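You operate a simulated robot arm through the tools that you are given. There is no shell and no other tool.

The job below is to be done with a simulated two-armed robot. You get a single attempt, and the scene is never put back.

## Task
Fit the card's hub on the keyed stub and clamp it.
Fine: yellow clamp over the hub, its bolt tight with the green tee key, key back. Set down upright: green tee key.

The check looks at the end state, three seconds after you hand in, the way a careful person would. Anything else that was tipped, shoved, dropped, spilled or broken makes it a failure.

## Robot
Two 7-joint arms with two-finger parallel grippers on one trunk that stands fixed in place. Base frame: the origin is at the foot of the trunk, x ahead of it, y to its left, z up; the work surface is at about z = 0.75. Readings come in m, degrees, newtons and seconds.
The left shoulder is at [0.08, 0.131, 0.947], the right one opposite. With the tool pointing down near the work surface each hand reaches from about 0.4 to 0.86 m from the base axis, measured 20 degrees to its own side. Payload 1.57 kg a hand.
The TCP of each hand is the grasp point between the finger pads, 0.03 m short of the fingertips. In the tool frame z runs along the fingers and y along their closing line. Largest opening 0.11 m; finger width 0.024, thickness 0.012; the body of the gripper, 0.048 by 0.112 m, starts 0.078 m behind the TCP.
Orientation is told as [roll, pitch, yaw] about the base's x, y, z axes, in that order, counted from this pose: with the fingers straight down and closing along the base's y, the tool's x points along the base's -x, its y along +y and its z along -z.

## Interface
- The arms move only by the tool servo_tool. It takes "left_motion", "right_motion" or both (then of equal length, played together; a hand with none holds still); each is a list of rows, each an object of numbers (a shift or turn left out is 0, a gripper value left out holds the last): "dx", "dy", "dz": the shift along the base's x, y, z in units of 250 mm (1.0 is 250 mm); "wx", "wy", "wz": the turn, a rotation vector about the base's x, y, z in units of 45 degrees (1.0 is 45 degrees); "jaw": the gripper command, from -1 (shut) to 1 (fully open), values between in proportion. In form: [{"dx": .., "dy": .., "dz": .., "wx": .., "wy": .., "wz": .., "jaw": ..}, ...]. A call has 1 to 20 rows; each row is the pose to reach, as a shift and turn from the pose commanded when the call began. A call with a number of a shift or a turn outside -1 to 1 is refused whole. Each row takes 0.2 s and may step no farther than 0.05 m and 8.6 degrees from the row before; otherwise, or with a gripper value out of range, the whole call is refused. Where a pose cannot be reached the arm comes as near as it can. A force on the tool above 40 N (or 10 N above the force at the start of the call, whichever is more), or a blocked arm, ends the call early, and 0.2 s more pass. Each finger travels about 0.108 m/s and halts on what it meets, pressing with about 42 N; the grip force reading is that of the motor and also rises with nothing between the fingers. The clock runs only during rows and for 0.2 s after the last one: add rows that repeat a pose to give the fingers time. It gives the time, the measured TCP pose, the force on the tool (base axes), the opening and the grip force at its end, in the units of the frame above (readings bear some noise), with the torque about the TCP (base axes, N m) and any sound that the robot's microphone picked up.
- Cameras (640 x 400 px; columns grow to the right, rows downward): "scene" is now at [-0.0582, 0.0028, 1.4184]; the picture's right is [-0.03, -1.00, 0.00], its down [-0.55, 0.02, -0.83] and it looks along [0.83, -0.02, -0.55] (base axes); focal length 365 px, centre (320, 200). "left" rides on the left gripper at [0.07, -0.016, -0.141] in its tool frame; the picture's right is [0.23, 0.97, 0.00], its down [-0.86, 0.20, -0.48] and it looks along [-0.47, 0.11, 0.88] (tool axes); focal length 222 px, centre (320, 200). "right" rides on the right gripper at [0.07, 0.016, -0.141] in its tool frame; the picture's right is [-0.23, 0.97, 0.00], its down [-0.86, -0.20, -0.48] and it looks along [-0.47, -0.11, 0.88] (tool axes); focal length 222 px, centre (320, 200). There is no depth. A picture from a camera that has moved, and an enlarged one, comes with that camera's place and axes in the base frame and with its lens. The place of the scene camera against the robot may be out by one fixed shift of up to 0.018 m in any direction.
- capture(camera): a new picture of that camera. It takes no simulated time.
- head_to(pan, tilt): turns the head with the scene camera to pan (to the left, within 109 degrees either way) and tilt (down, from -29 to 69), counted from straight ahead of the robot. It gives what a move gives.
- enlarge(camera, box): a new picture of the part [left, top, right, bottom] of that camera's present view, enlarged. It takes no simulated time.
- job_done(): hands the job in; it is judged then, once.

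Nothing tells you positions but the pictures and the camera data. Unless the task says otherwise, let go and move clear before handing in.

The tools are called after "Emit:" by a JSON object that holds its "fn" and its "kwargs". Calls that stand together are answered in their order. servo_tool: Moves the arms, as the interface text tells. Its arguments: {"type":"object","properties":{"left_motion":{"type":"array"},"right_motion":{"type":"array"}},"required":[]} The other tools are called the same way: head_to (pan, tilt) turns the head that bears the scene camera; capture (camera) takes a picture; enlarge (camera, box) takes an enlarged picture of a part of a camera's view; job_done () hands the job in.

At the start:

```text
t: 0.0
left_eef_pos: [0.479, 0.1826, 1.1618]
left_ee_rot: [0.0, 0.1, 0.0]
left_ft_force: [-0.5, -0.3, -0.7]
left_wrist_torque: [-0.02, -0.01, 0.0]
left_grip_width: 0.11
left_grip_force: 0.1
right_eef_pos: [0.6523, -0.2184, 1.1431]
right_ee_rot: [0.0, 0.0, 0.0]
right_ft_force: [-0.7, -0.5, -0.4]
right_wrist_torque: [0.01, 0.0, 0.0]
right_grip_width: 0.1097
right_grip_force: 0.1
head pan, tilt (commanded): [-1.6, 33.4]
```

scene: 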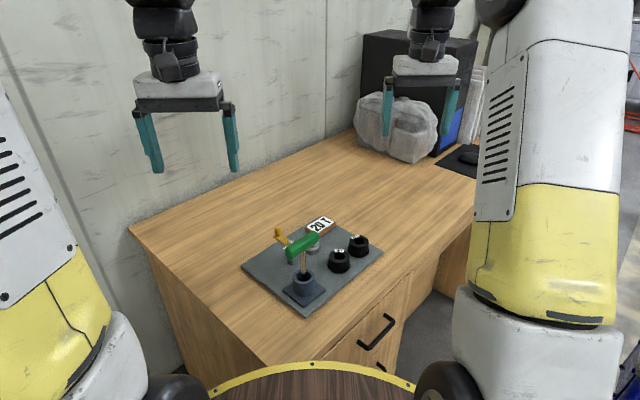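
right: 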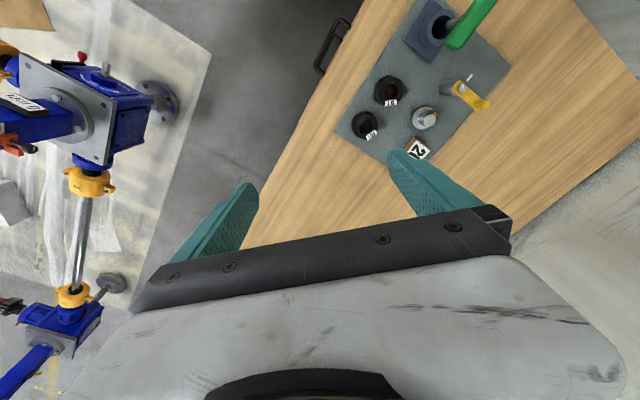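
left: 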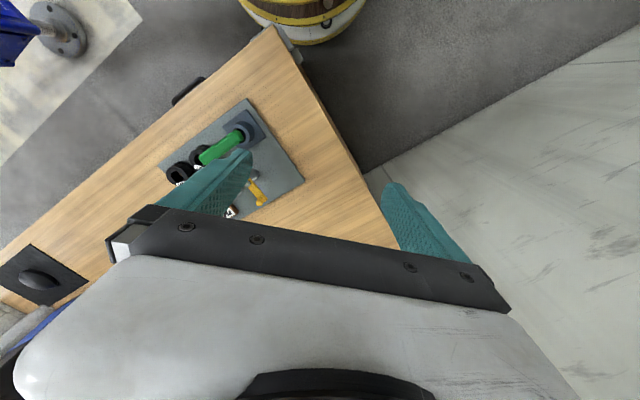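

I see a grey board on the desk with a green tee key in a holder, a keyed stub, a yellow clamp, two black hubs and a card. I'll take closer looks before I move anything.

Emit:
{"fn": "enlarge", "kwargs": {"camera": "scene", "box": [230, 200, 390, 320]}}

Emit:
{"fn": "enlarge", "kwargs": {"camera": "right", "box": [320, 0, 520, 170]}}

Emit:
{"fn": "enlarge", "kwargs": {"camera": "left", "box": [150, 90, 320, 230]}}

```text
3.33 times, centred on (310, 260) of scene
camera zoom: at [-0.0582, 0.0028, 1.4184], right [-0.03, -1.0, 0.0], down [-0.55, 0.02, -0.83], along [0.83, -0.02, -0.55], focal length 1218 px, centre (353, 0)
```

zoom: 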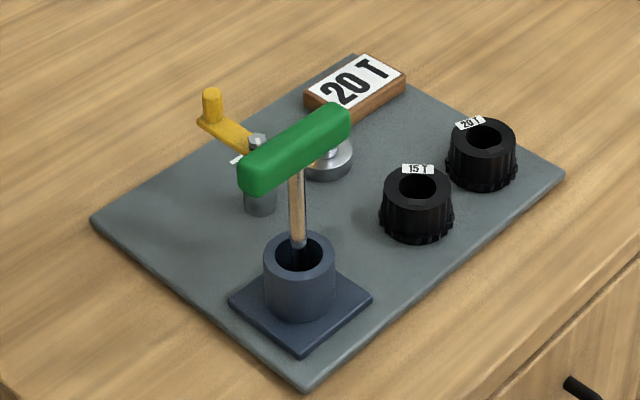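

```text
2.35 times, centred on (420, 85) of right
camera zoom: at [0.5819, -0.2027, 1.2853], right [0.23, 0.97, 0.0], down [0.86, -0.2, 0.48], along [0.47, -0.11, -0.88], focal length 523 px, centre (85, 471)
```

zoom: 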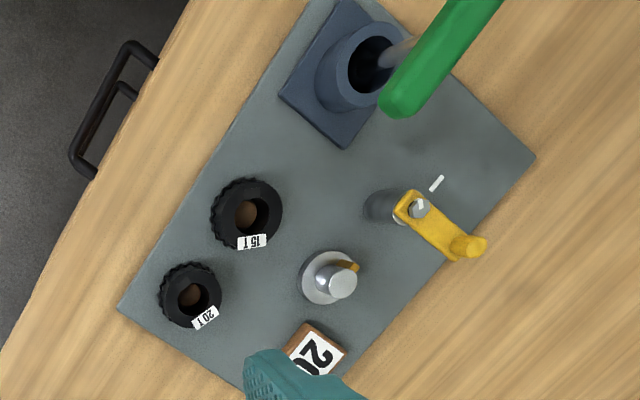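

```text
2.86 times, centred on (235, 160) of left
camera zoom: at [0.408, 0.1658, 1.3023], right [-0.23, 0.97, 0.0], down [0.86, 0.2, 0.48], along [0.47, 0.11, -0.88], focal length 635 px, centre (563, 314)
```

zoom: 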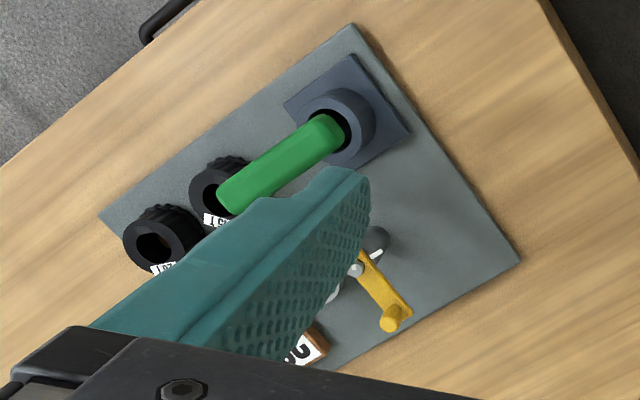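

The card reads "20 T", so the hub I want is the 20 T one, the black hub nearest the right edge of the board. I'll zoom in on the hub bores, the stub key, the clamp and the key.

Emit:
{"fn": "enlarge", "kwargs": {"camera": "right", "box": [340, 60, 450, 170]}}

Emit:
{"fn": "enlarge", "kwargs": {"camera": "scene", "box": [270, 215, 330, 255]}}

Emit:
{"fn": "enlarge", "kwargs": {"camera": "scene", "box": [320, 225, 380, 265]}}

Emit:
{"fn": "enlarge", "kwargs": {"camera": "right", "box": [420, 50, 500, 120]}}

Emit:
{"fn": "enlarge", "kwargs": {"camera": "left", "box": [190, 100, 310, 210]}}

```text
3.64 times, centred on (395, 115) of right
camera zoom: at [0.5819, -0.2027, 1.2853], right [0.23, 0.97, 0.0], down [0.86, -0.2, 0.48], along [0.47, -0.11, -0.88], focal length 808 px, centre (47, 509)
```

zoom: 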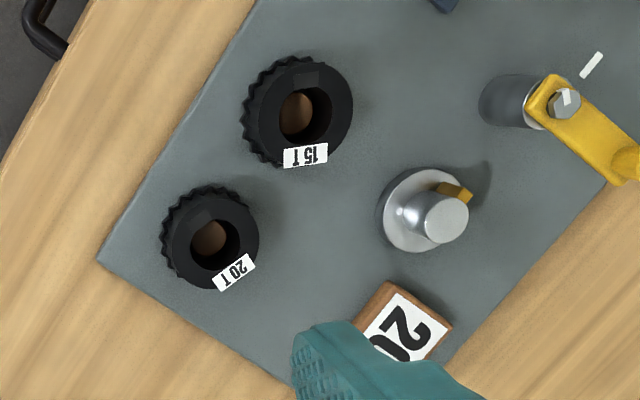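

```text
10.00 times, centred on (300, 235) of scene
camera zoom: at [-0.0582, 0.0028, 1.4184], right [-0.03, -1.0, 0.0], down [-0.55, 0.02, -0.83], along [0.83, -0.02, -0.55], focal length 3654 px, centre (520, -150)
```

zoom: 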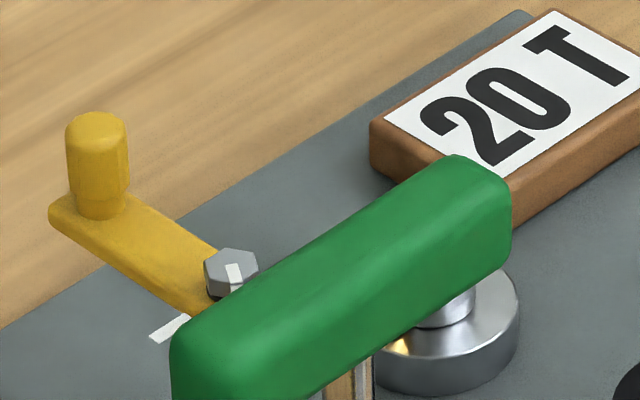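

```text
10.00 times, centred on (350, 245) of scene
camera zoom: at [-0.0582, 0.0028, 1.4184], right [-0.03, -1.0, 0.0], down [-0.55, 0.02, -0.83], along [0.83, -0.02, -0.55], focal length 3654 px, centre (20, -250)
```

zoom: 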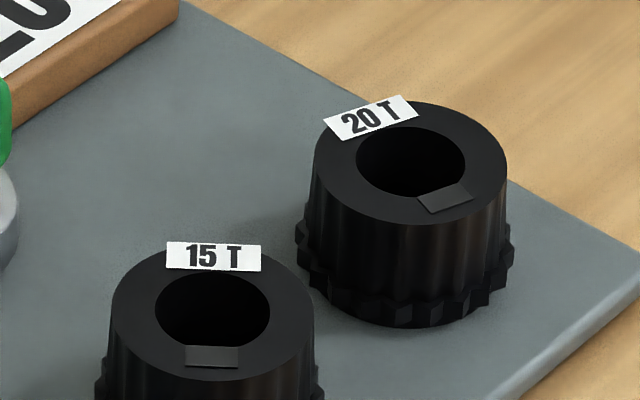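

```text
5.71 times, centred on (460, 85) of right
camera zoom: at [0.5819, -0.2027, 1.2853], right [0.23, 0.97, 0.0], down [0.86, -0.2, 0.48], along [0.47, -0.11, -0.88], focal length 1269 px, centre (-480, 857)
```

zoom: 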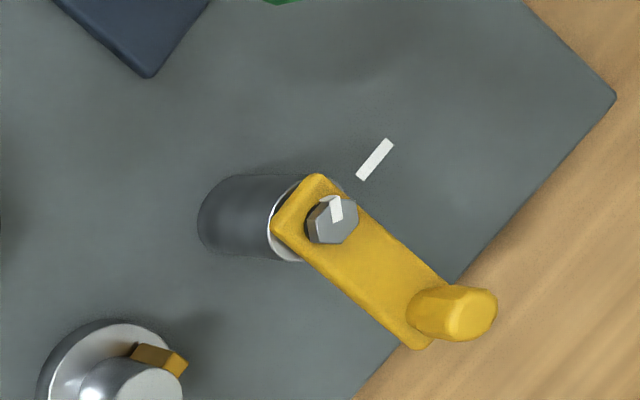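

```text
3.64 times, centred on (250, 155) of left
camera zoom: at [0.408, 0.1658, 1.3023], right [-0.23, 0.97, 0.0], down [0.86, 0.2, 0.48], along [0.47, 0.11, -0.88], focal length 808 px, centre (574, 364)
```

zoom: 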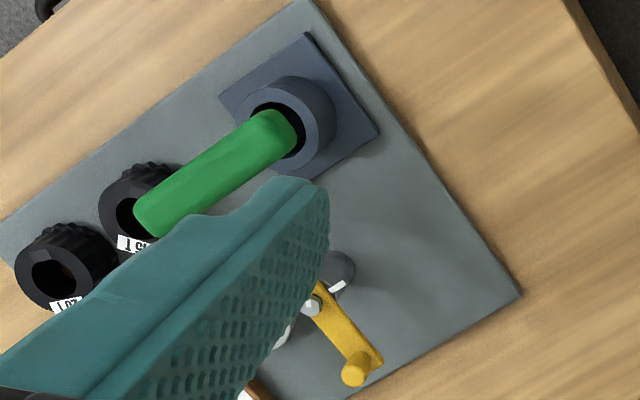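

The 20 T hub stands near (0.69, -0.13), the stub near (0.715, 0.0), the clamp post near (0.657, 0.045) and the key holder near (0.55, 0.01). I'll bring the right wrist camera over the stub and hubs for accurate measurements, staying well above everything.

Emit:
{"fn": "servo_tool", "kwargs": {"right_motion": [{"dx": 0.025, "dy": 0.112, "dz": -0.09}, {"dx": 0.05, "dy": 0.225, "dz": -0.18}, {"dx": 0.075, "dy": 0.337, "dz": -0.28}, {"dx": 0.1, "dy": 0.45, "dz": -0.38}, {"dx": 0.125, "dy": 0.56, "dz": -0.48}, {"dx": 0.15, "dy": 0.674, "dz": -0.57}, {"dx": 0.15, "dy": 0.674, "dz": -0.57}]}}

Emit:
{"fn": "capture", "kwargs": {"camera": "right"}}

```text
t: 1.6
left_eef_pos: [0.4792, 0.1818, 1.1602]
left_ee_rot: [0.0, -0.1, 0.0]
left_ft_force: [-0.1, -0.5, -1.5]
left_wrist_torque: [-0.03, -0.06, -0.02]
left_grip_width: 0.11
left_grip_force: 0.0
right_eef_pos: [0.6913, -0.049, 1.0015]
right_ee_rot: [0.0, 0.0, 0.0]
right_ft_force: [-0.8, 0.8, 0.6]
right_wrist_torque: [0.03, -0.01, 0.0]
right_grip_width: 0.1099
right_grip_force: 0.1
head pan, tilt (commanded): [-1.6, 33.4]
```

```text
taken
camera right: at [0.6204, -0.0332, 1.1431], right [0.23, 0.97, 0.0], down [0.85, -0.2, 0.48], along [0.47, -0.11, -0.88], focal length 222 px, centre (320, 200)
```

right: 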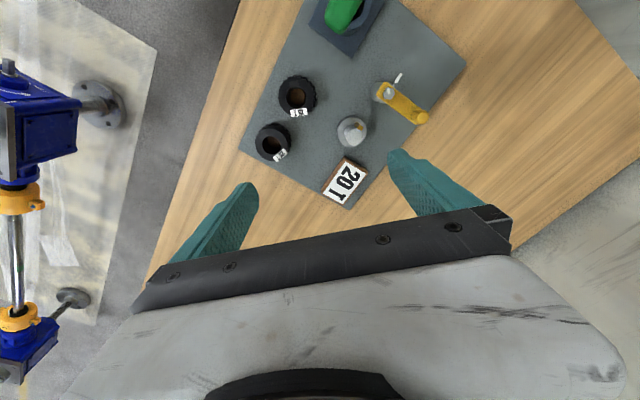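

The board is now fully in the right wrist view. I'll zoom in on each part.

Emit:
{"fn": "enlarge", "kwargs": {"camera": "right", "box": [320, 65, 440, 150]}}

Emit:
{"fn": "enlarge", "kwargs": {"camera": "right", "box": [245, 70, 325, 165]}}

Emit:
{"fn": "enlarge", "kwargs": {"camera": "right", "box": [240, 0, 480, 210]}}

Emit:
{"fn": "enlarge", "kwargs": {"camera": "right", "box": [325, 105, 375, 155]}}

Emit:
{"fn": "enlarge", "kwargs": {"camera": "right", "box": [370, 65, 440, 130]}}

```text
4.71 times, centred on (380, 108) of right
camera zoom: at [0.6204, -0.0332, 1.1431], right [0.23, 0.97, 0.0], down [0.85, -0.2, 0.48], along [0.47, -0.11, -0.88], focal length 1045 px, centre (38, 635)
```

zoom: 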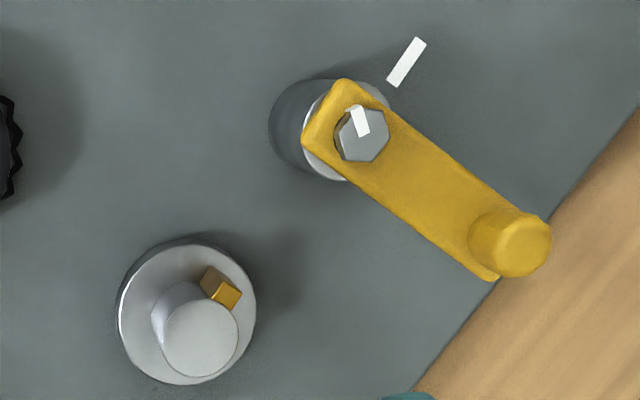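

```text
4.21 times, centred on (285, 118) of right
camera zoom: at [0.6204, -0.0332, 1.1431], right [0.23, 0.97, 0.0], down [0.85, -0.2, 0.48], along [0.47, -0.11, -0.88], focal length 935 px, centre (467, 547)
```

zoom: 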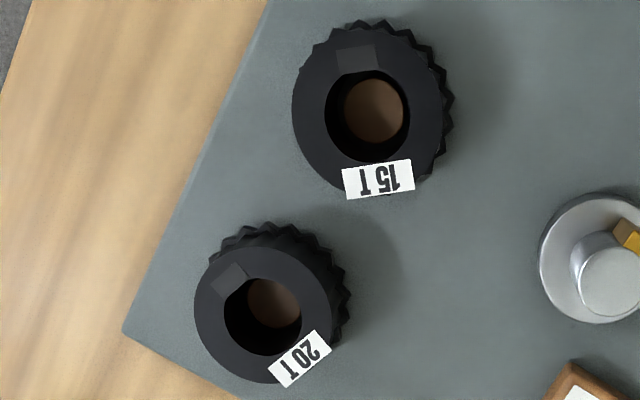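

```text
1.90 times, centred on (360, 105) of right
camera zoom: at [0.6204, -0.0332, 1.1431], right [0.23, 0.97, 0.0], down [0.85, -0.2, 0.48], along [0.47, -0.11, -0.88], focal length 423 px, centre (244, 381)
```

zoom: 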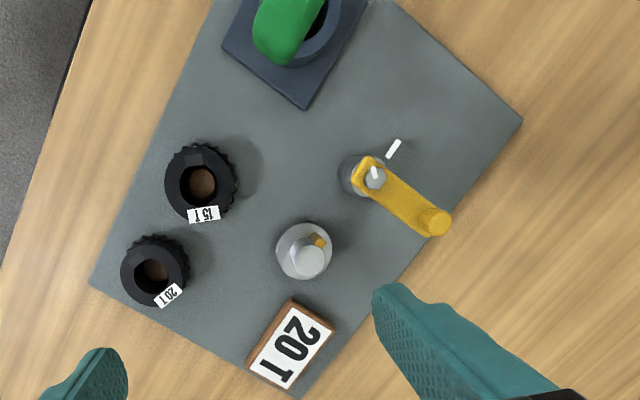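

```text
8.00 times, centred on (350, 130) of right
camera zoom: at [0.6204, -0.0332, 1.1431], right [0.23, 0.97, 0.0], down [0.85, -0.2, 0.48], along [0.47, -0.11, -0.88], focal length 1777 px, centre (80, 760)
```

zoom: 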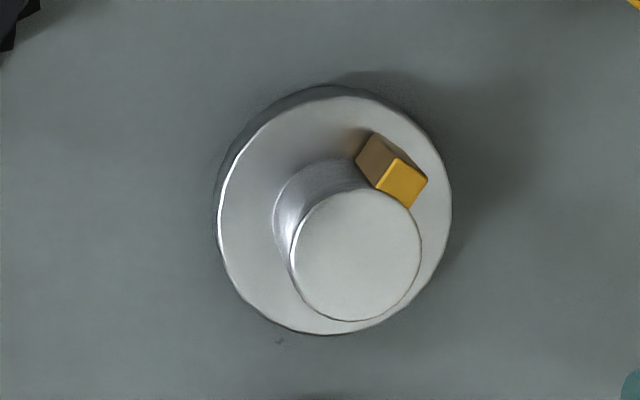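

```text
6.15 times, centred on (405, 98) of right
camera zoom: at [0.6204, -0.0332, 1.1431], right [0.23, 0.97, 0.0], down [0.85, -0.2, 0.48], along [0.47, -0.11, -0.88], focal length 1367 px, centre (-203, 831)
```

zoom: 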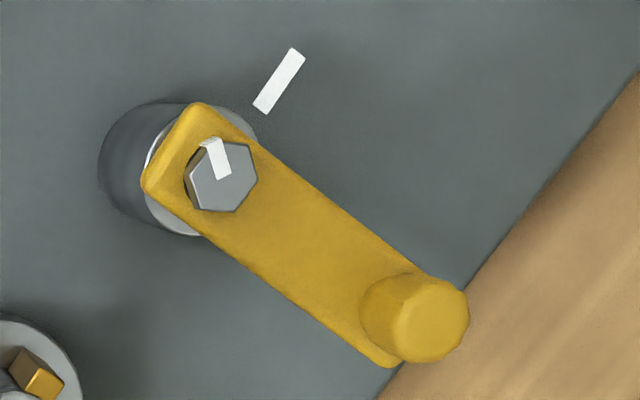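

The stub's brass key points to an azimuth of about 132°, and the 20 T keyway to about 203°. A white reference mark sits beside the bolt, and the bolt head has its own white mark. I'll hover lower over the stub for a more precise reading.

Emit:
{"fn": "servo_tool", "kwargs": {"right_motion": [{"dx": 0.018, "dy": 0.1, "dz": -0.12}, {"dx": 0.036, "dy": 0.196, "dz": -0.24}, {"dx": 0.036, "dy": 0.196, "dz": -0.32}, {"dx": 0.036, "dy": 0.196, "dz": -0.32}]}}

Emit:
{"fn": "enlarge", "kwargs": {"camera": "right", "box": [220, 40, 420, 220]}}

Emit:
{"fn": "enlarge", "kwargs": {"camera": "right", "box": [280, 110, 360, 190]}}

```text
t: 2.6
left_eef_pos: [0.4789, 0.1816, 1.1612]
left_ee_rot: [0.0, -0.1, 0.0]
left_ft_force: [0.5, -1.2, -0.5]
left_wrist_torque: [-0.02, -0.02, 0.0]
left_grip_width: 0.11
left_grip_force: 0.2
right_eef_pos: [0.6993, -0.0007, 0.9202]
right_ee_rot: [0.0, 0.0, 0.1]
right_ft_force: [0.0, 0.4, -0.3]
right_wrist_torque: [0.01, 0.0, -0.03]
right_grip_width: 0.1099
right_grip_force: 0.0
head pan, tilt (commanded): [-1.6, 33.4]
```

```text
2.22 times, centred on (320, 130) of right
camera zoom: at [0.6284, 0.0149, 1.0618], right [0.23, 0.97, 0.0], down [0.85, -0.2, 0.48], along [0.47, -0.11, -0.88], focal length 494 px, centre (320, 356)
```

zoom: 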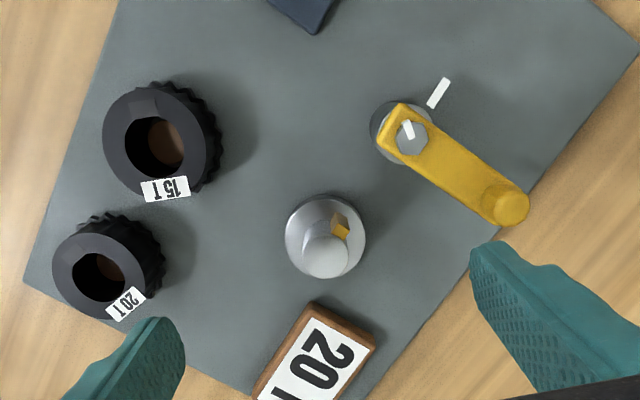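

```text
5.00 times, centred on (320, 150) of right
camera zoom: at [0.6284, 0.0149, 1.0618], right [0.23, 0.97, 0.0], down [0.85, -0.2, 0.48], along [0.47, -0.11, -0.88], focal length 1111 px, centre (320, 450)
```

zoom: 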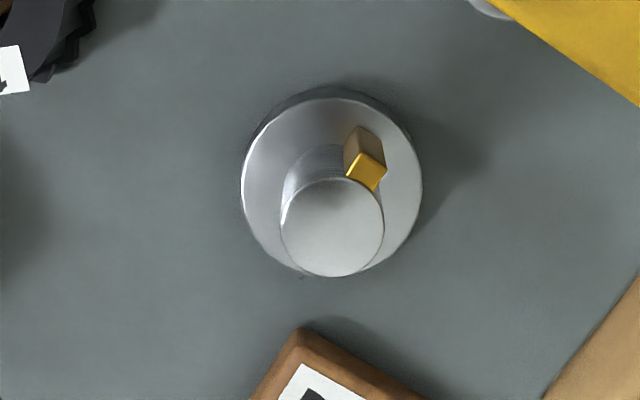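

The stub sits at about (0.7073, -0.0004), its top is at about 0.805, and its key points to about 134.5°. Next I'll hover over the 20 T hub.

Emit:
{"fn": "servo_tool", "kwargs": {"right_motion": [{"dx": -0.015, "dy": -0.18, "dz": 0}, {"dx": -0.035, "dy": -0.36, "dz": 0}, {"dx": -0.053, "dy": -0.5, "dz": -0.04}, {"dx": -0.053, "dy": -0.5, "dz": -0.08}, {"dx": -0.053, "dy": -0.5, "dz": -0.08}]}}

Emit:
{"fn": "capture", "kwargs": {"camera": "right"}}

Emit:
{"fn": "enlarge", "kwargs": {"camera": "right", "box": [270, 100, 370, 200]}}

Emit:
{"fn": "enlarge", "kwargs": {"camera": "scene", "box": [270, 210, 380, 310]}}

```text
t: 3.8
left_eef_pos: [0.4779, 0.1818, 1.1612]
left_ee_rot: [0.1, 0.0, 0.0]
left_ft_force: [-0.5, -0.2, 0.5]
left_wrist_torque: [-0.01, -0.03, -0.01]
left_grip_width: 0.1102
left_grip_force: 0.0
right_eef_pos: [0.6874, -0.1257, 0.9017]
right_ee_rot: [0.0, 0.1, 0.1]
right_ft_force: [0.6, 0.3, -0.8]
right_wrist_torque: [0.01, -0.01, 0.01]
right_grip_width: 0.1099
right_grip_force: 0.1
head pan, tilt (commanded): [-1.6, 33.4]
```

```text
taken
camera right: at [0.6153, -0.1102, 1.0428], right [0.23, 0.97, 0.0], down [0.85, -0.2, 0.48], along [0.47, -0.11, -0.88], focal length 222 px, centre (320, 200)
```

right: 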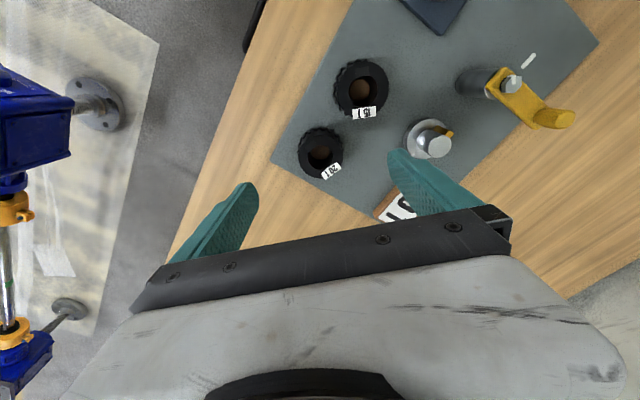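

```text
4.00 times, centred on (320, 150) of right
camera zoom: at [0.6153, -0.1102, 1.0428], right [0.23, 0.97, 0.0], down [0.85, -0.2, 0.48], along [0.47, -0.11, -0.88], focal length 888 px, centre (320, 400)
```

zoom: 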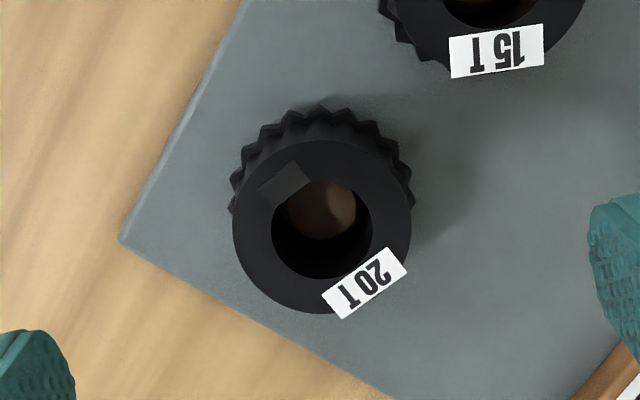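

```text
4.00 times, centred on (325, 260) of scene
camera zoom: at [-0.0582, 0.0028, 1.4184], right [-0.03, -1.0, 0.0], down [-0.55, 0.02, -0.83], along [0.83, -0.02, -0.55], focal length 1461 px, centre (300, -40)
```

zoom: 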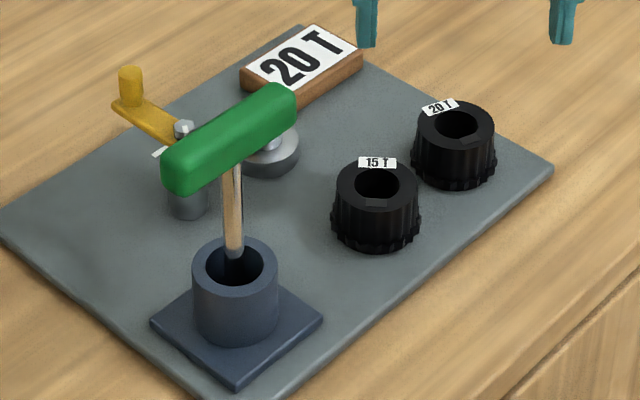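

The 20 T hub is centred near (0.691, -0.1275) with its top at about 0.80. It has a wider toothed rim at the bottom. I'll zoom further to fix the keyway angle, and look at the key as well.

Emit:
{"fn": "enlarge", "kwargs": {"camera": "right", "box": [295, 125, 350, 180]}}

Emit:
{"fn": "enlarge", "kwargs": {"camera": "scene", "box": [275, 225, 325, 310]}}

Emit:
{"fn": "enlarge", "kwargs": {"camera": "left", "box": [190, 100, 290, 170]}}

```text
7.27 times, centred on (322, 152) of right
camera zoom: at [0.6153, -0.1102, 1.0428], right [0.23, 0.97, 0.0], down [0.85, -0.2, 0.48], along [0.47, -0.11, -0.88], focal length 1615 px, centre (302, 546)
```

zoom: 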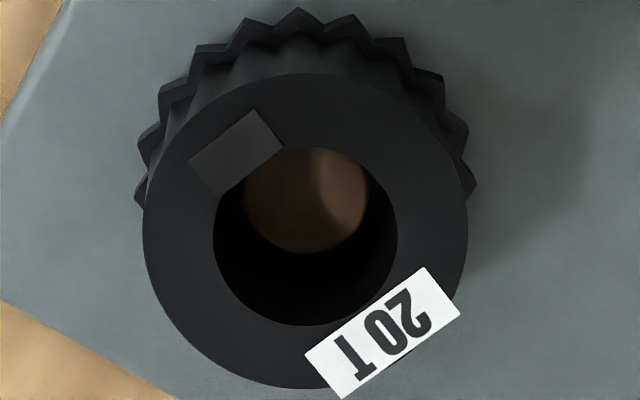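

```text
4.71 times, centred on (300, 268) of scene
camera zoom: at [-0.0582, 0.0028, 1.4184], right [-0.03, -1.0, 0.0], down [-0.55, 0.02, -0.83], along [0.83, -0.02, -0.55], focal length 1719 px, centre (414, -118)
```

zoom: 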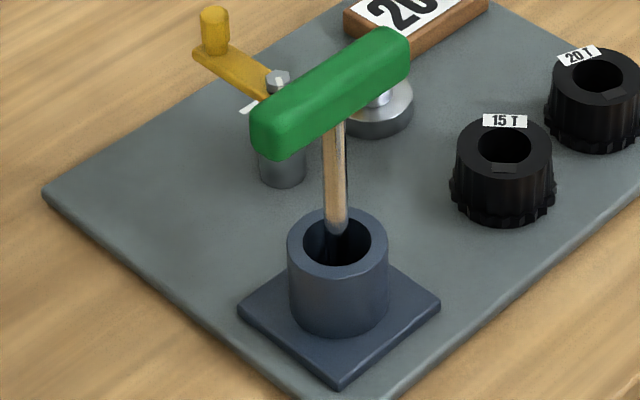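

```text
5.71 times, centred on (240, 135) of left
camera zoom: at [0.4081, 0.1658, 1.3023], right [-0.23, 0.97, 0.0], down [0.86, 0.2, 0.48], along [0.47, 0.11, -0.88], focal length 1269 px, centre (777, 571)
```

zoom: 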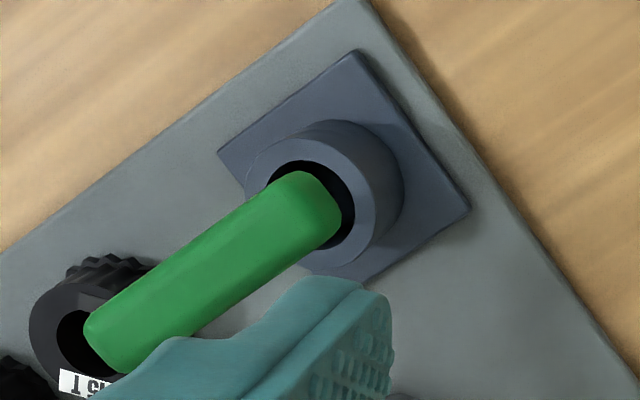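

The keyway points to about 205°, so the hub needs a turn of roughly -70.5° to match the stub key. I'll yaw the right hand +13°, line up over the hub and come partway down with the fingers at 80 mm to check the alignment.

Emit:
{"fn": "servo_tool", "kwargs": {"right_motion": [{"dx": 0.01, "dy": -0.003, "dz": -0.03, "wz": 0.15, "jaw": 0.6}, {"dx": 0.02, "dy": -0.006, "dz": -0.08, "wz": 0.289, "jaw": 0.4545}, {"dx": 0.02, "dy": -0.006, "dz": -0.15, "wz": 0.289, "jaw": 0.4545}, {"dx": 0.02, "dy": -0.006, "dz": -0.2, "wz": 0.289, "jaw": 0.4545}, {"dx": 0.02, "dy": -0.006, "dz": -0.2, "wz": 0.289, "jaw": 0.4545}]}}

Emit:
{"fn": "capture", "kwargs": {"camera": "right"}}

Emit:
{"fn": "enlarge", "kwargs": {"camera": "right", "box": [200, 80, 440, 260]}}

Emit:
{"fn": "enlarge", "kwargs": {"camera": "scene", "box": [300, 180, 420, 280]}}

```text
t: 5.0
left_eef_pos: [0.4786, 0.1822, 1.161]
left_ee_rot: [0.0, 0.0, 0.1]
left_ft_force: [0.7, 0.5, 0.3]
left_wrist_torque: [0.04, -0.03, -0.03]
left_grip_width: 0.1103
left_grip_force: 0.0
right_eef_pos: [0.6899, -0.1276, 0.8504]
right_ee_rot: [-0.1, -0.1, 12.9]
right_ft_force: [0.2, 0.5, 0.1]
right_wrist_torque: [-0.01, -0.01, 0.0]
right_grip_width: 0.0798
right_grip_force: 0.1
head pan, tilt (commanded): [-1.6, 33.4]
```

```text
taken
camera right: at [0.6182, -0.1283, 0.9923], right [0.0, 1.0, 0.0], down [0.88, 0.0, 0.48], along [0.48, 0.0, -0.88], focal length 222 px, centre (320, 200)
```

right: 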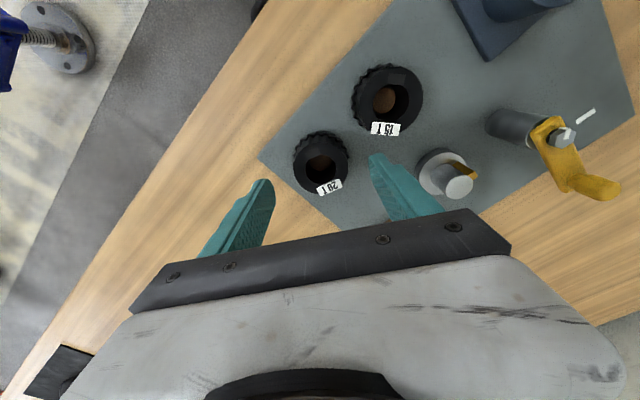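

```text
2.22 times, centred on (320, 170) of right
camera zoom: at [0.6182, -0.1283, 0.9923], right [0.0, 1.0, 0.0], down [0.88, 0.0, 0.48], along [0.48, 0.0, -0.88], focal length 494 px, centre (320, 267)
```

zoom: 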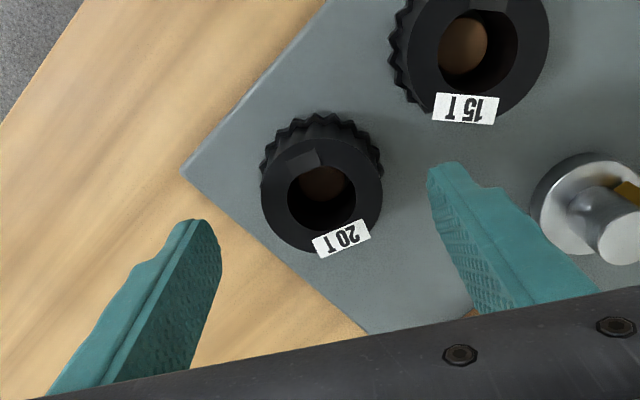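

```text
4.00 times, centred on (360, 230) of scene
camera zoom: at [-0.0581, 0.0028, 1.4184], right [-0.03, -1.0, 0.0], down [-0.55, 0.02, -0.83], along [0.83, -0.02, -0.55], focal length 1461 px, centre (160, 80)
```

zoom: 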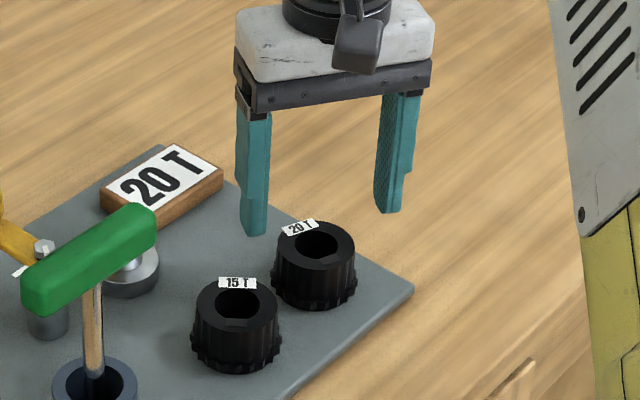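

The hub is centred between the fingers to within about a millimetre. I'll go down to TCP z of about 0.806, with the fingertips just above the toothed rim, and close gently.

Emit:
{"fn": "servo_tool", "kwargs": {"right_motion": [{"dz": -0.07}, {"dz": -0.13}, {"dz": -0.178}, {"dz": -0.178}]}}

Emit:
{"fn": "enlarge", "kwargs": {"camera": "right", "box": [200, 80, 440, 260]}}

Emit:
{"fn": "enlarge", "kwargs": {"camera": "scene", "box": [310, 190, 410, 280]}}

```text
t: 6.0
left_eef_pos: [0.4783, 0.1838, 1.1608]
left_ee_rot: [0.0, 0.0, 0.0]
left_ft_force: [-0.5, -0.3, -0.1]
left_wrist_torque: [0.0, 0.03, 0.02]
left_grip_width: 0.11
left_grip_force: 0.2
right_eef_pos: [0.6908, -0.1268, 0.8076]
right_ee_rot: [0.0, 0.1, 13.0]
right_ft_force: [-0.5, 0.0, -0.8]
right_wrist_torque: [0.0, -0.01, -0.01]
right_grip_width: 0.0798
right_grip_force: 0.1
head pan, tilt (commanded): [-1.6, 33.4]
```

```text
2.22 times, centred on (320, 170) of right
camera zoom: at [0.6185, -0.128, 0.9481], right [0.0, 1.0, 0.0], down [0.88, 0.0, 0.48], along [0.48, 0.0, -0.88], focal length 494 px, centre (320, 267)
```

zoom: 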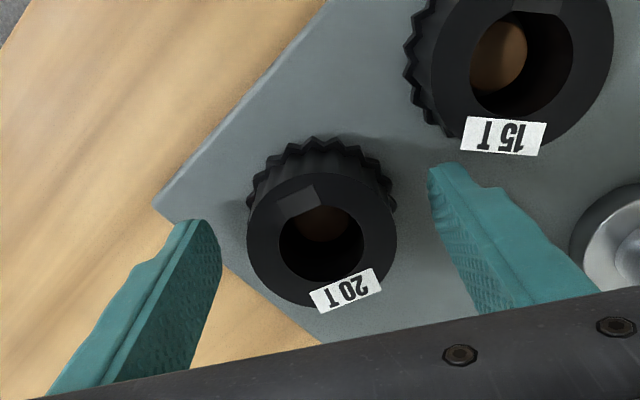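

```text
4.44 times, centred on (360, 235) of scene
camera zoom: at [-0.0581, 0.0029, 1.4184], right [-0.03, -1.0, 0.0], down [-0.55, 0.02, -0.83], along [0.83, -0.02, -0.55], focal length 1624 px, centre (142, 44)
```

zoom: 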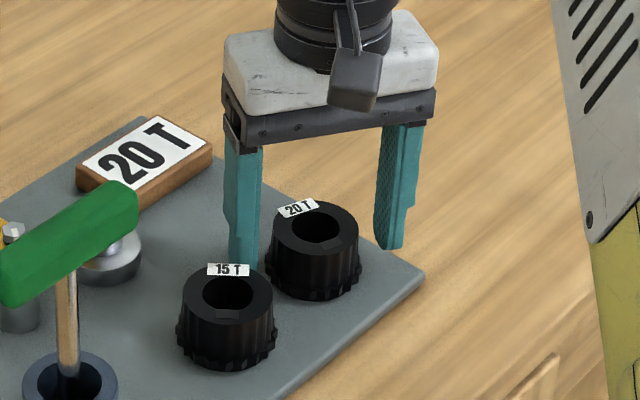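

The fingers straddle the hub's body above the rim, so I'll close now.

Emit:
{"fn": "servo_tool", "kwargs": {"right_motion": [{"jaw": 0.2}, {"jaw": 0.0}, {"jaw": -0.2}, {"jaw": -1.0}, {"jaw": -1.0}, {"jaw": -1.0}]}}

Emit:
{"fn": "enlarge", "kwargs": {"camera": "right", "box": [200, 80, 440, 260]}}

Emit:
{"fn": "enlarge", "kwargs": {"camera": "scene", "box": [310, 190, 410, 280]}}

```text
t: 7.4
left_eef_pos: [0.4781, 0.1821, 1.1609]
left_ee_rot: [-0.1, 0.0, 0.0]
left_ft_force: [0.2, 0.3, -0.5]
left_wrist_torque: [0.01, -0.02, 0.02]
left_grip_width: 0.1102
left_grip_force: 0.1
right_eef_pos: [0.6903, -0.1274, 0.8075]
right_ee_rot: [0.0, 0.0, 12.9]
right_ft_force: [-0.2, -1.2, 0.5]
right_wrist_torque: [-0.02, -0.02, 0.0]
right_grip_width: 0.0522
right_grip_force: 42.1
head pan, tilt (commanded): [-1.6, 33.4]
```

```text
2.22 times, centred on (320, 170) of right
camera zoom: at [0.6184, -0.1279, 0.9481], right [0.0, 1.0, 0.0], down [0.88, 0.0, 0.48], along [0.48, 0.0, -0.88], focal length 494 px, centre (320, 267)
```

zoom: 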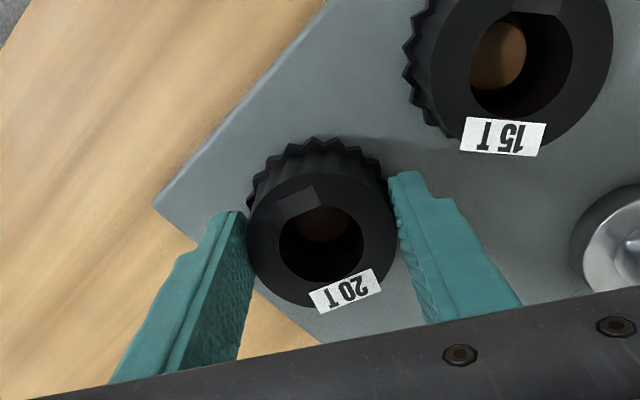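

```text
4.44 times, centred on (360, 235) of scene
camera zoom: at [-0.0581, 0.0028, 1.4184], right [-0.03, -1.0, 0.0], down [-0.55, 0.02, -0.83], along [0.83, -0.02, -0.55], focal length 1624 px, centre (142, 44)
```

zoom: 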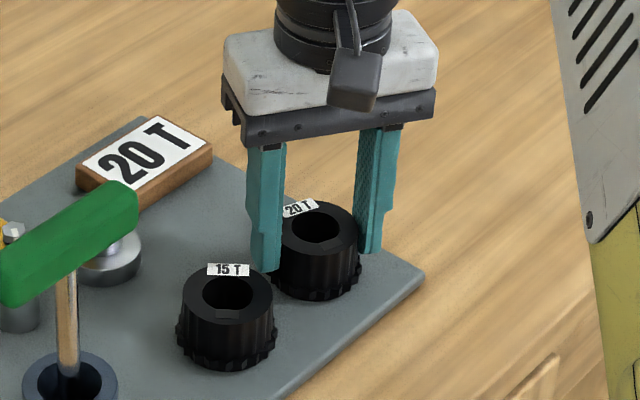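

The hub is gripped at 52 mm. I'll lift it straight up and look at it in the hand.

Emit:
{"fn": "servo_tool", "kwargs": {"right_motion": [{"dz": 0.04}, {"dz": 0.12}, {"dz": 0.22}, {"dz": 0.32}, {"dz": 0.32}]}}

Emit:
{"fn": "enlarge", "kwargs": {"camera": "right", "box": [260, 140, 380, 240]}}

Emit:
{"fn": "enlarge", "kwargs": {"camera": "scene", "box": [270, 160, 410, 280]}}

```text
t: 8.6
left_eef_pos: [0.4785, 0.1817, 1.1603]
left_ee_rot: [0.0, 0.0, 0.1]
left_ft_force: [-0.5, 0.5, -0.2]
left_wrist_torque: [0.01, 0.01, -0.01]
left_grip_width: 0.1098
left_grip_force: 0.0
right_eef_pos: [0.6903, -0.128, 0.888]
right_ee_rot: [-0.1, 0.0, 12.9]
right_ft_force: [-0.6, 0.3, -3.1]
right_wrist_torque: [-0.03, 0.01, -0.02]
right_grip_width: 0.0518
right_grip_force: 41.8
head pan, tilt (commanded): [-1.6, 33.4]
```

```text
4.00 times, centred on (320, 190) of right
camera zoom: at [0.6182, -0.1278, 1.0283], right [0.0, 1.0, 0.0], down [0.88, 0.0, 0.48], along [0.48, 0.0, -0.88], focal length 888 px, centre (320, 240)
```

zoom: 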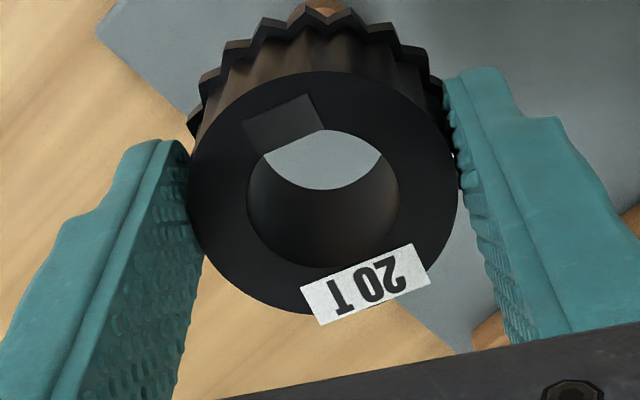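

```text
3.33 times, centred on (340, 220) of scene
camera zoom: at [-0.058, 0.0028, 1.4184], right [-0.03, -1.0, 0.0], down [-0.55, 0.02, -0.83], along [0.83, -0.02, -0.55], focal length 1218 px, centre (253, 133)
```

zoom: 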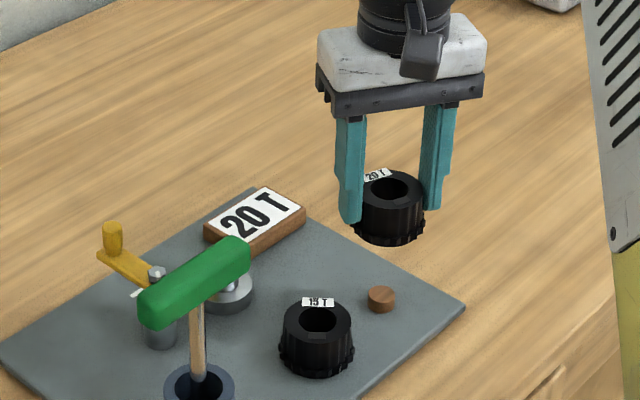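

The hub is held square on the TCP, its keyway is at 205.0° and nothing slipped. I'll carry it over the stub at height and turn it by -45° on the way, leaving about 25° to turn afterwards.

Emit:
{"fn": "servo_tool", "kwargs": {"right_motion": [{"dx": 0.01, "dy": 0.08, "wz": -0.166}, {"dx": 0.024, "dy": 0.17, "wz": -0.333}, {"dx": 0.036, "dy": 0.26, "wz": -0.5}, {"dx": 0.048, "dy": 0.35, "wz": -0.666}, {"dx": 0.06, "dy": 0.43, "wz": -0.833}, {"dx": 0.0724, "dy": 0.509, "wz": -1.0}, {"dx": 0.0724, "dy": 0.509, "wz": -1.0}]}}

Emit:
{"fn": "servo_tool", "kwargs": {"right_motion": [{"wz": -0.18}, {"wz": -0.36}, {"wz": -0.5}, {"wz": -0.562}, {"wz": -0.562}]}}

Emit:
{"fn": "capture", "kwargs": {"camera": "right"}}

Emit:
{"fn": "enlarge", "kwargs": {"camera": "right", "box": [260, 140, 380, 240]}}

Emit:
{"fn": "enlarge", "kwargs": {"camera": "scene", "box": [250, 180, 390, 290]}}

```text
t: 10.2
left_eef_pos: [0.4778, 0.1825, 1.1611]
left_ee_rot: [0.0, 0.0, 0.0]
left_ft_force: [0.6, 1.1, 0.0]
left_wrist_torque: [-0.01, -0.03, 0.0]
left_grip_width: 0.1101
left_grip_force: 0.1
right_eef_pos: [0.7085, -0.0001, 0.8872]
right_ee_rot: [0.0, 0.0, -32.0]
right_ft_force: [0.7, 0.3, -2.5]
right_wrist_torque: [-0.01, 0.01, 0.01]
right_grip_width: 0.0518
right_grip_force: 41.7
head pan, tilt (commanded): [-1.6, 33.4]
```

```text
t: 11.4
left_eef_pos: [0.4794, 0.1824, 1.1612]
left_ee_rot: [0.0, 0.0, 0.1]
left_ft_force: [-0.1, 0.1, -0.7]
left_wrist_torque: [0.0, -0.01, 0.02]
left_grip_width: 0.1097
left_grip_force: 0.0
right_eef_pos: [0.7085, -0.0017, 0.8868]
right_ee_rot: [-0.1, 0.0, -57.3]
right_ft_force: [-0.2, -0.4, -2.8]
right_wrist_torque: [0.01, 0.0, 0.02]
right_grip_width: 0.0519
right_grip_force: 42.2
head pan, tilt (commanded): [-1.6, 33.4]
```

```text
taken
camera right: at [0.6841, 0.067, 1.0282], right [0.94, 0.33, 0.0], down [0.29, -0.83, 0.48], along [0.16, -0.45, -0.88], focal length 222 px, centre (320, 200)
```

right: 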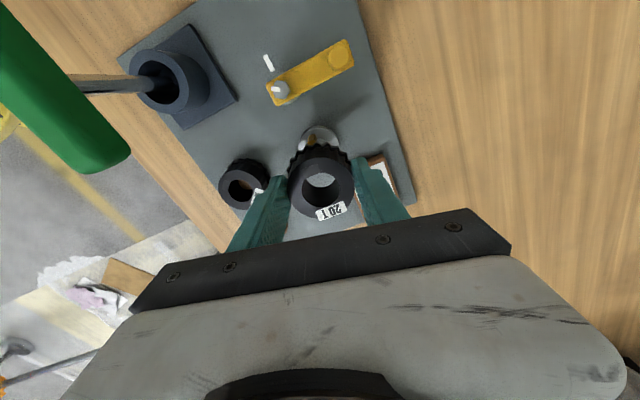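

```text
4.00 times, centred on (320, 190) of right
camera zoom: at [0.6841, 0.067, 1.0282], right [0.94, 0.33, 0.0], down [0.29, -0.83, 0.48], along [0.16, -0.45, -0.88], focal length 888 px, centre (320, 240)
```

zoom: 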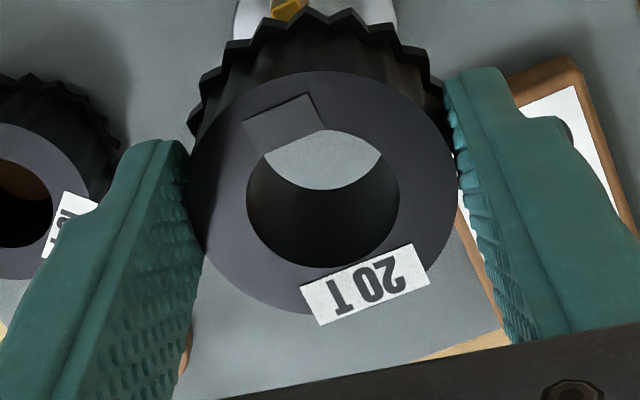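

```text
3.64 times, centred on (320, 235) of scene
camera zoom: at [-0.058, 0.0029, 1.4184], right [-0.03, -1.0, 0.0], down [-0.55, 0.02, -0.83], along [0.83, -0.02, -0.55], focal length 1328 px, centre (320, 73)
```

zoom: 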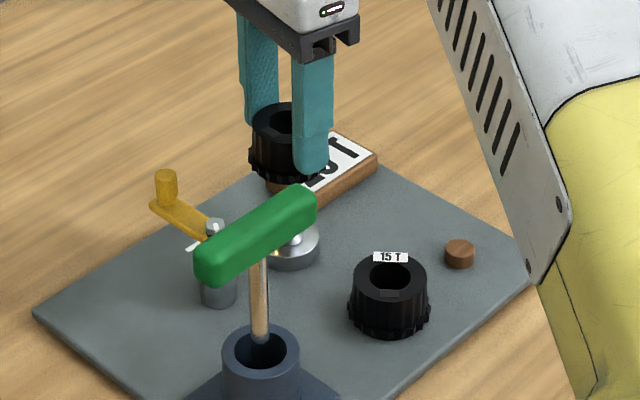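

The hub is above the stub in the right orientation. I'll check how the stub flange lies in this view before lowering.

Emit:
{"fn": "enlarge", "kwargs": {"camera": "right", "box": [280, 110, 360, 230]}}

Emit:
{"fn": "enlarge", "kwargs": {"camera": "left", "box": [150, 130, 310, 250]}}

```text
3.33 times, centred on (320, 170) of right
camera zoom: at [0.6841, 0.067, 1.0282], right [0.94, 0.33, 0.0], down [0.29, -0.83, 0.48], along [0.16, -0.45, -0.88], focal length 740 px, centre (320, 300)
```

zoom: 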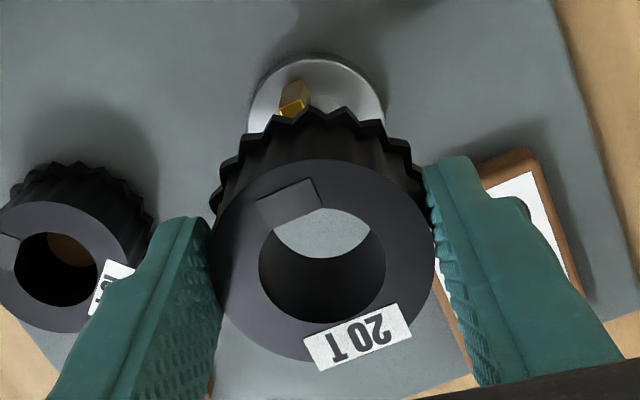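

```text
3.33 times, centred on (230, 190) of left
camera zoom: at [0.4081, 0.1659, 1.3023], right [-0.23, 0.97, 0.0], down [0.86, 0.2, 0.48], along [0.47, 0.11, -0.88], focal length 740 px, centre (620, 233)
```

zoom: 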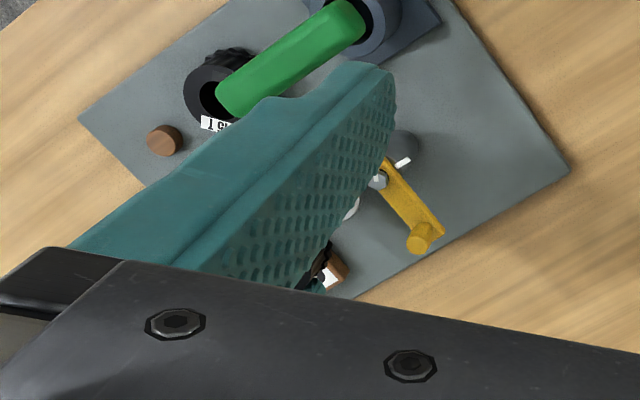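

Emit:
{"fn": "enlarge", "kwargs": {"camera": "right", "box": [300, 120, 340, 150]}}

Emit:
{"fn": "enlarge", "kwargs": {"camera": "right", "box": [280, 150, 360, 220]}}

```text
13.33 times, centred on (320, 135) of right
camera zoom: at [0.6841, 0.067, 1.0282], right [0.94, 0.33, 0.0], down [0.29, -0.83, 0.48], along [0.16, -0.45, -0.88], focal length 2962 px, centre (320, 1067)
```

zoom: 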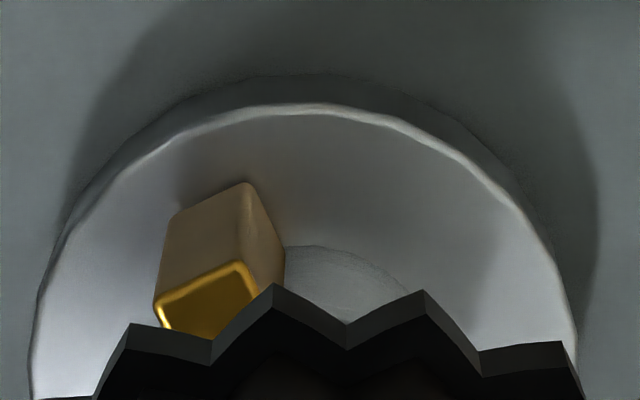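

```text
5.71 times, centred on (320, 185) of right
camera zoom: at [0.6841, 0.067, 1.0282], right [0.94, 0.33, 0.0], down [0.29, -0.83, 0.48], along [0.16, -0.45, -0.88], focal length 1269 px, centre (320, 286)
```

zoom: 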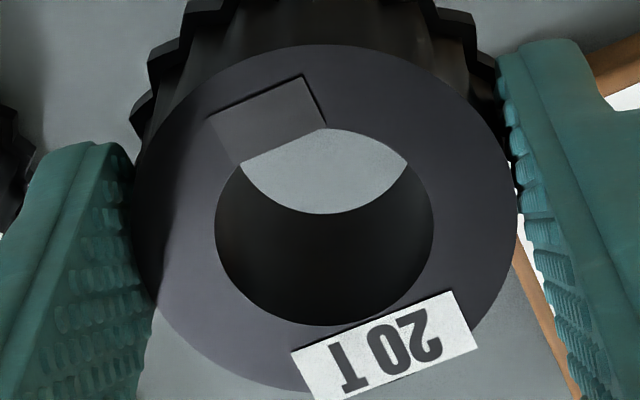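

The views disagree on the stub centre by 1–2 mm, so I'll split the difference. I'll lower the hub until its bottom is just above the stub top and then look through the bore.

Emit:
{"fn": "servo_tool", "kwargs": {"right_motion": [{"dx": -0.0024, "dy": -0.0032, "dz": -0.04}, {"dx": -0.0024, "dy": -0.0032, "dz": -0.08}, {"dx": -0.0024, "dy": -0.0032, "dz": -0.12}, {"dx": -0.0024, "dy": -0.0032, "dz": -0.12}]}}

Emit:
{"fn": "enlarge", "kwargs": {"camera": "right", "box": [280, 150, 360, 220]}}

Emit:
{"fn": "enlarge", "kwargs": {"camera": "scene", "box": [270, 190, 350, 260]}}

```text
t: 12.4
left_eef_pos: [0.4781, 0.1833, 1.1603]
left_ee_rot: [0.0, 0.0, 0.0]
left_ft_force: [0.5, -0.7, -1.0]
left_wrist_torque: [-0.02, 0.0, 0.02]
left_grip_width: 0.1101
left_grip_force: 0.1
right_eef_pos: [0.7079, -0.0015, 0.8564]
right_ee_rot: [0.1, -0.1, -57.3]
right_ft_force: [0.6, 0.2, -2.1]
right_wrist_torque: [-0.01, 0.0, -0.01]
right_grip_width: 0.0521
right_grip_force: 42.2
head pan, tilt (commanded): [-1.6, 33.4]
```

```text
5.71 times, centred on (320, 185) of right
camera zoom: at [0.6834, 0.0657, 0.9979], right [0.94, 0.34, 0.0], down [0.29, -0.83, 0.48], along [0.16, -0.45, -0.88], focal length 1269 px, centre (320, 286)
```

zoom: 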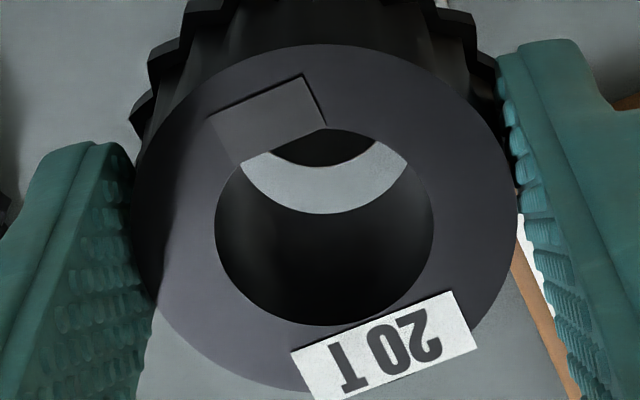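

```text
5.71 times, centred on (310, 225) of scene
camera zoom: at [-0.058, 0.0029, 1.4184], right [-0.03, -1.0, 0.0], down [-0.55, 0.02, -0.83], along [0.83, -0.02, -0.55], focal length 2088 px, centre (377, 57)
```

zoom: 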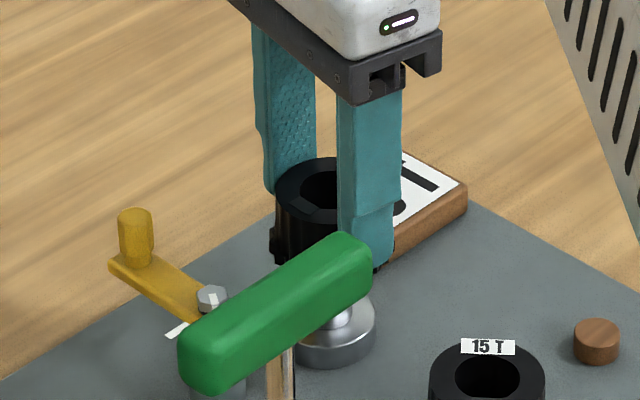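

The far edge of the flange shows through the bore, centred sideways. I'll go on lowering in small steps and watch the force.

Emit:
{"fn": "servo_tool", "kwargs": {"right_motion": [{"dz": -0.016}, {"dz": -0.032}, {"dz": -0.048}, {"dz": -0.06}, {"dz": -0.06}]}}

Emit:
{"fn": "enlarge", "kwargs": {"camera": "right", "box": [280, 150, 360, 220]}}

Emit:
{"fn": "enlarge", "kwargs": {"camera": "scene", "box": [270, 190, 350, 260]}}

```text
t: 13.6
left_eef_pos: [0.4773, 0.1831, 1.1606]
left_ee_rot: [0.0, -0.1, 0.0]
left_ft_force: [0.5, -0.1, -0.4]
left_wrist_torque: [0.02, 0.02, 0.02]
left_grip_width: 0.1098
left_grip_force: 0.2
right_eef_pos: [0.7079, -0.0014, 0.8443]
right_ee_rot: [0.1, -0.2, -57.3]
right_ft_force: [4.9, -4.4, 29.3]
right_wrist_torque: [-0.22, 0.28, 0.05]
right_grip_width: 0.0491
right_grip_force: 41.6
head pan, tilt (commanded): [-1.6, 33.4]
```

```text
5.71 times, centred on (320, 185) of right
camera zoom: at [0.6833, 0.0654, 0.9851], right [0.94, 0.33, 0.0], down [0.29, -0.83, 0.48], along [0.16, -0.45, -0.88], focal length 1269 px, centre (320, 286)
```

zoom: 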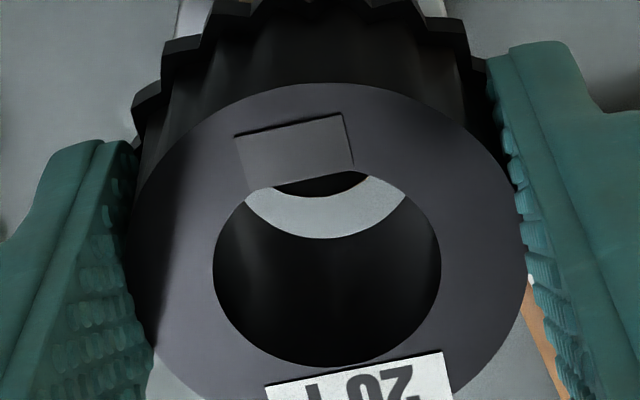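

```text
5.71 times, centred on (310, 225) of scene
camera zoom: at [-0.0589, 0.0027, 1.4184], right [-0.03, -1.0, 0.0], down [-0.55, 0.02, -0.84], along [0.83, -0.02, -0.55], focal length 2088 px, centre (377, 57)
```

zoom: 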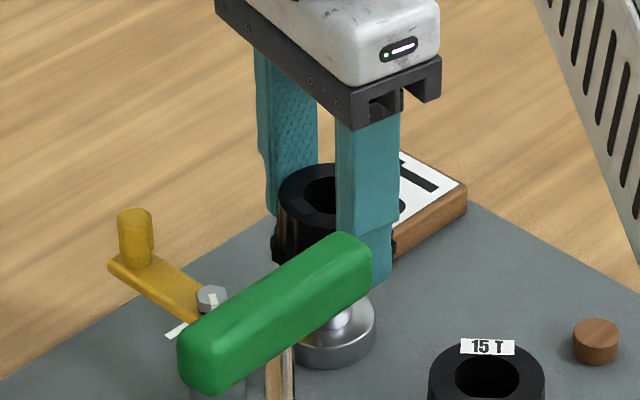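

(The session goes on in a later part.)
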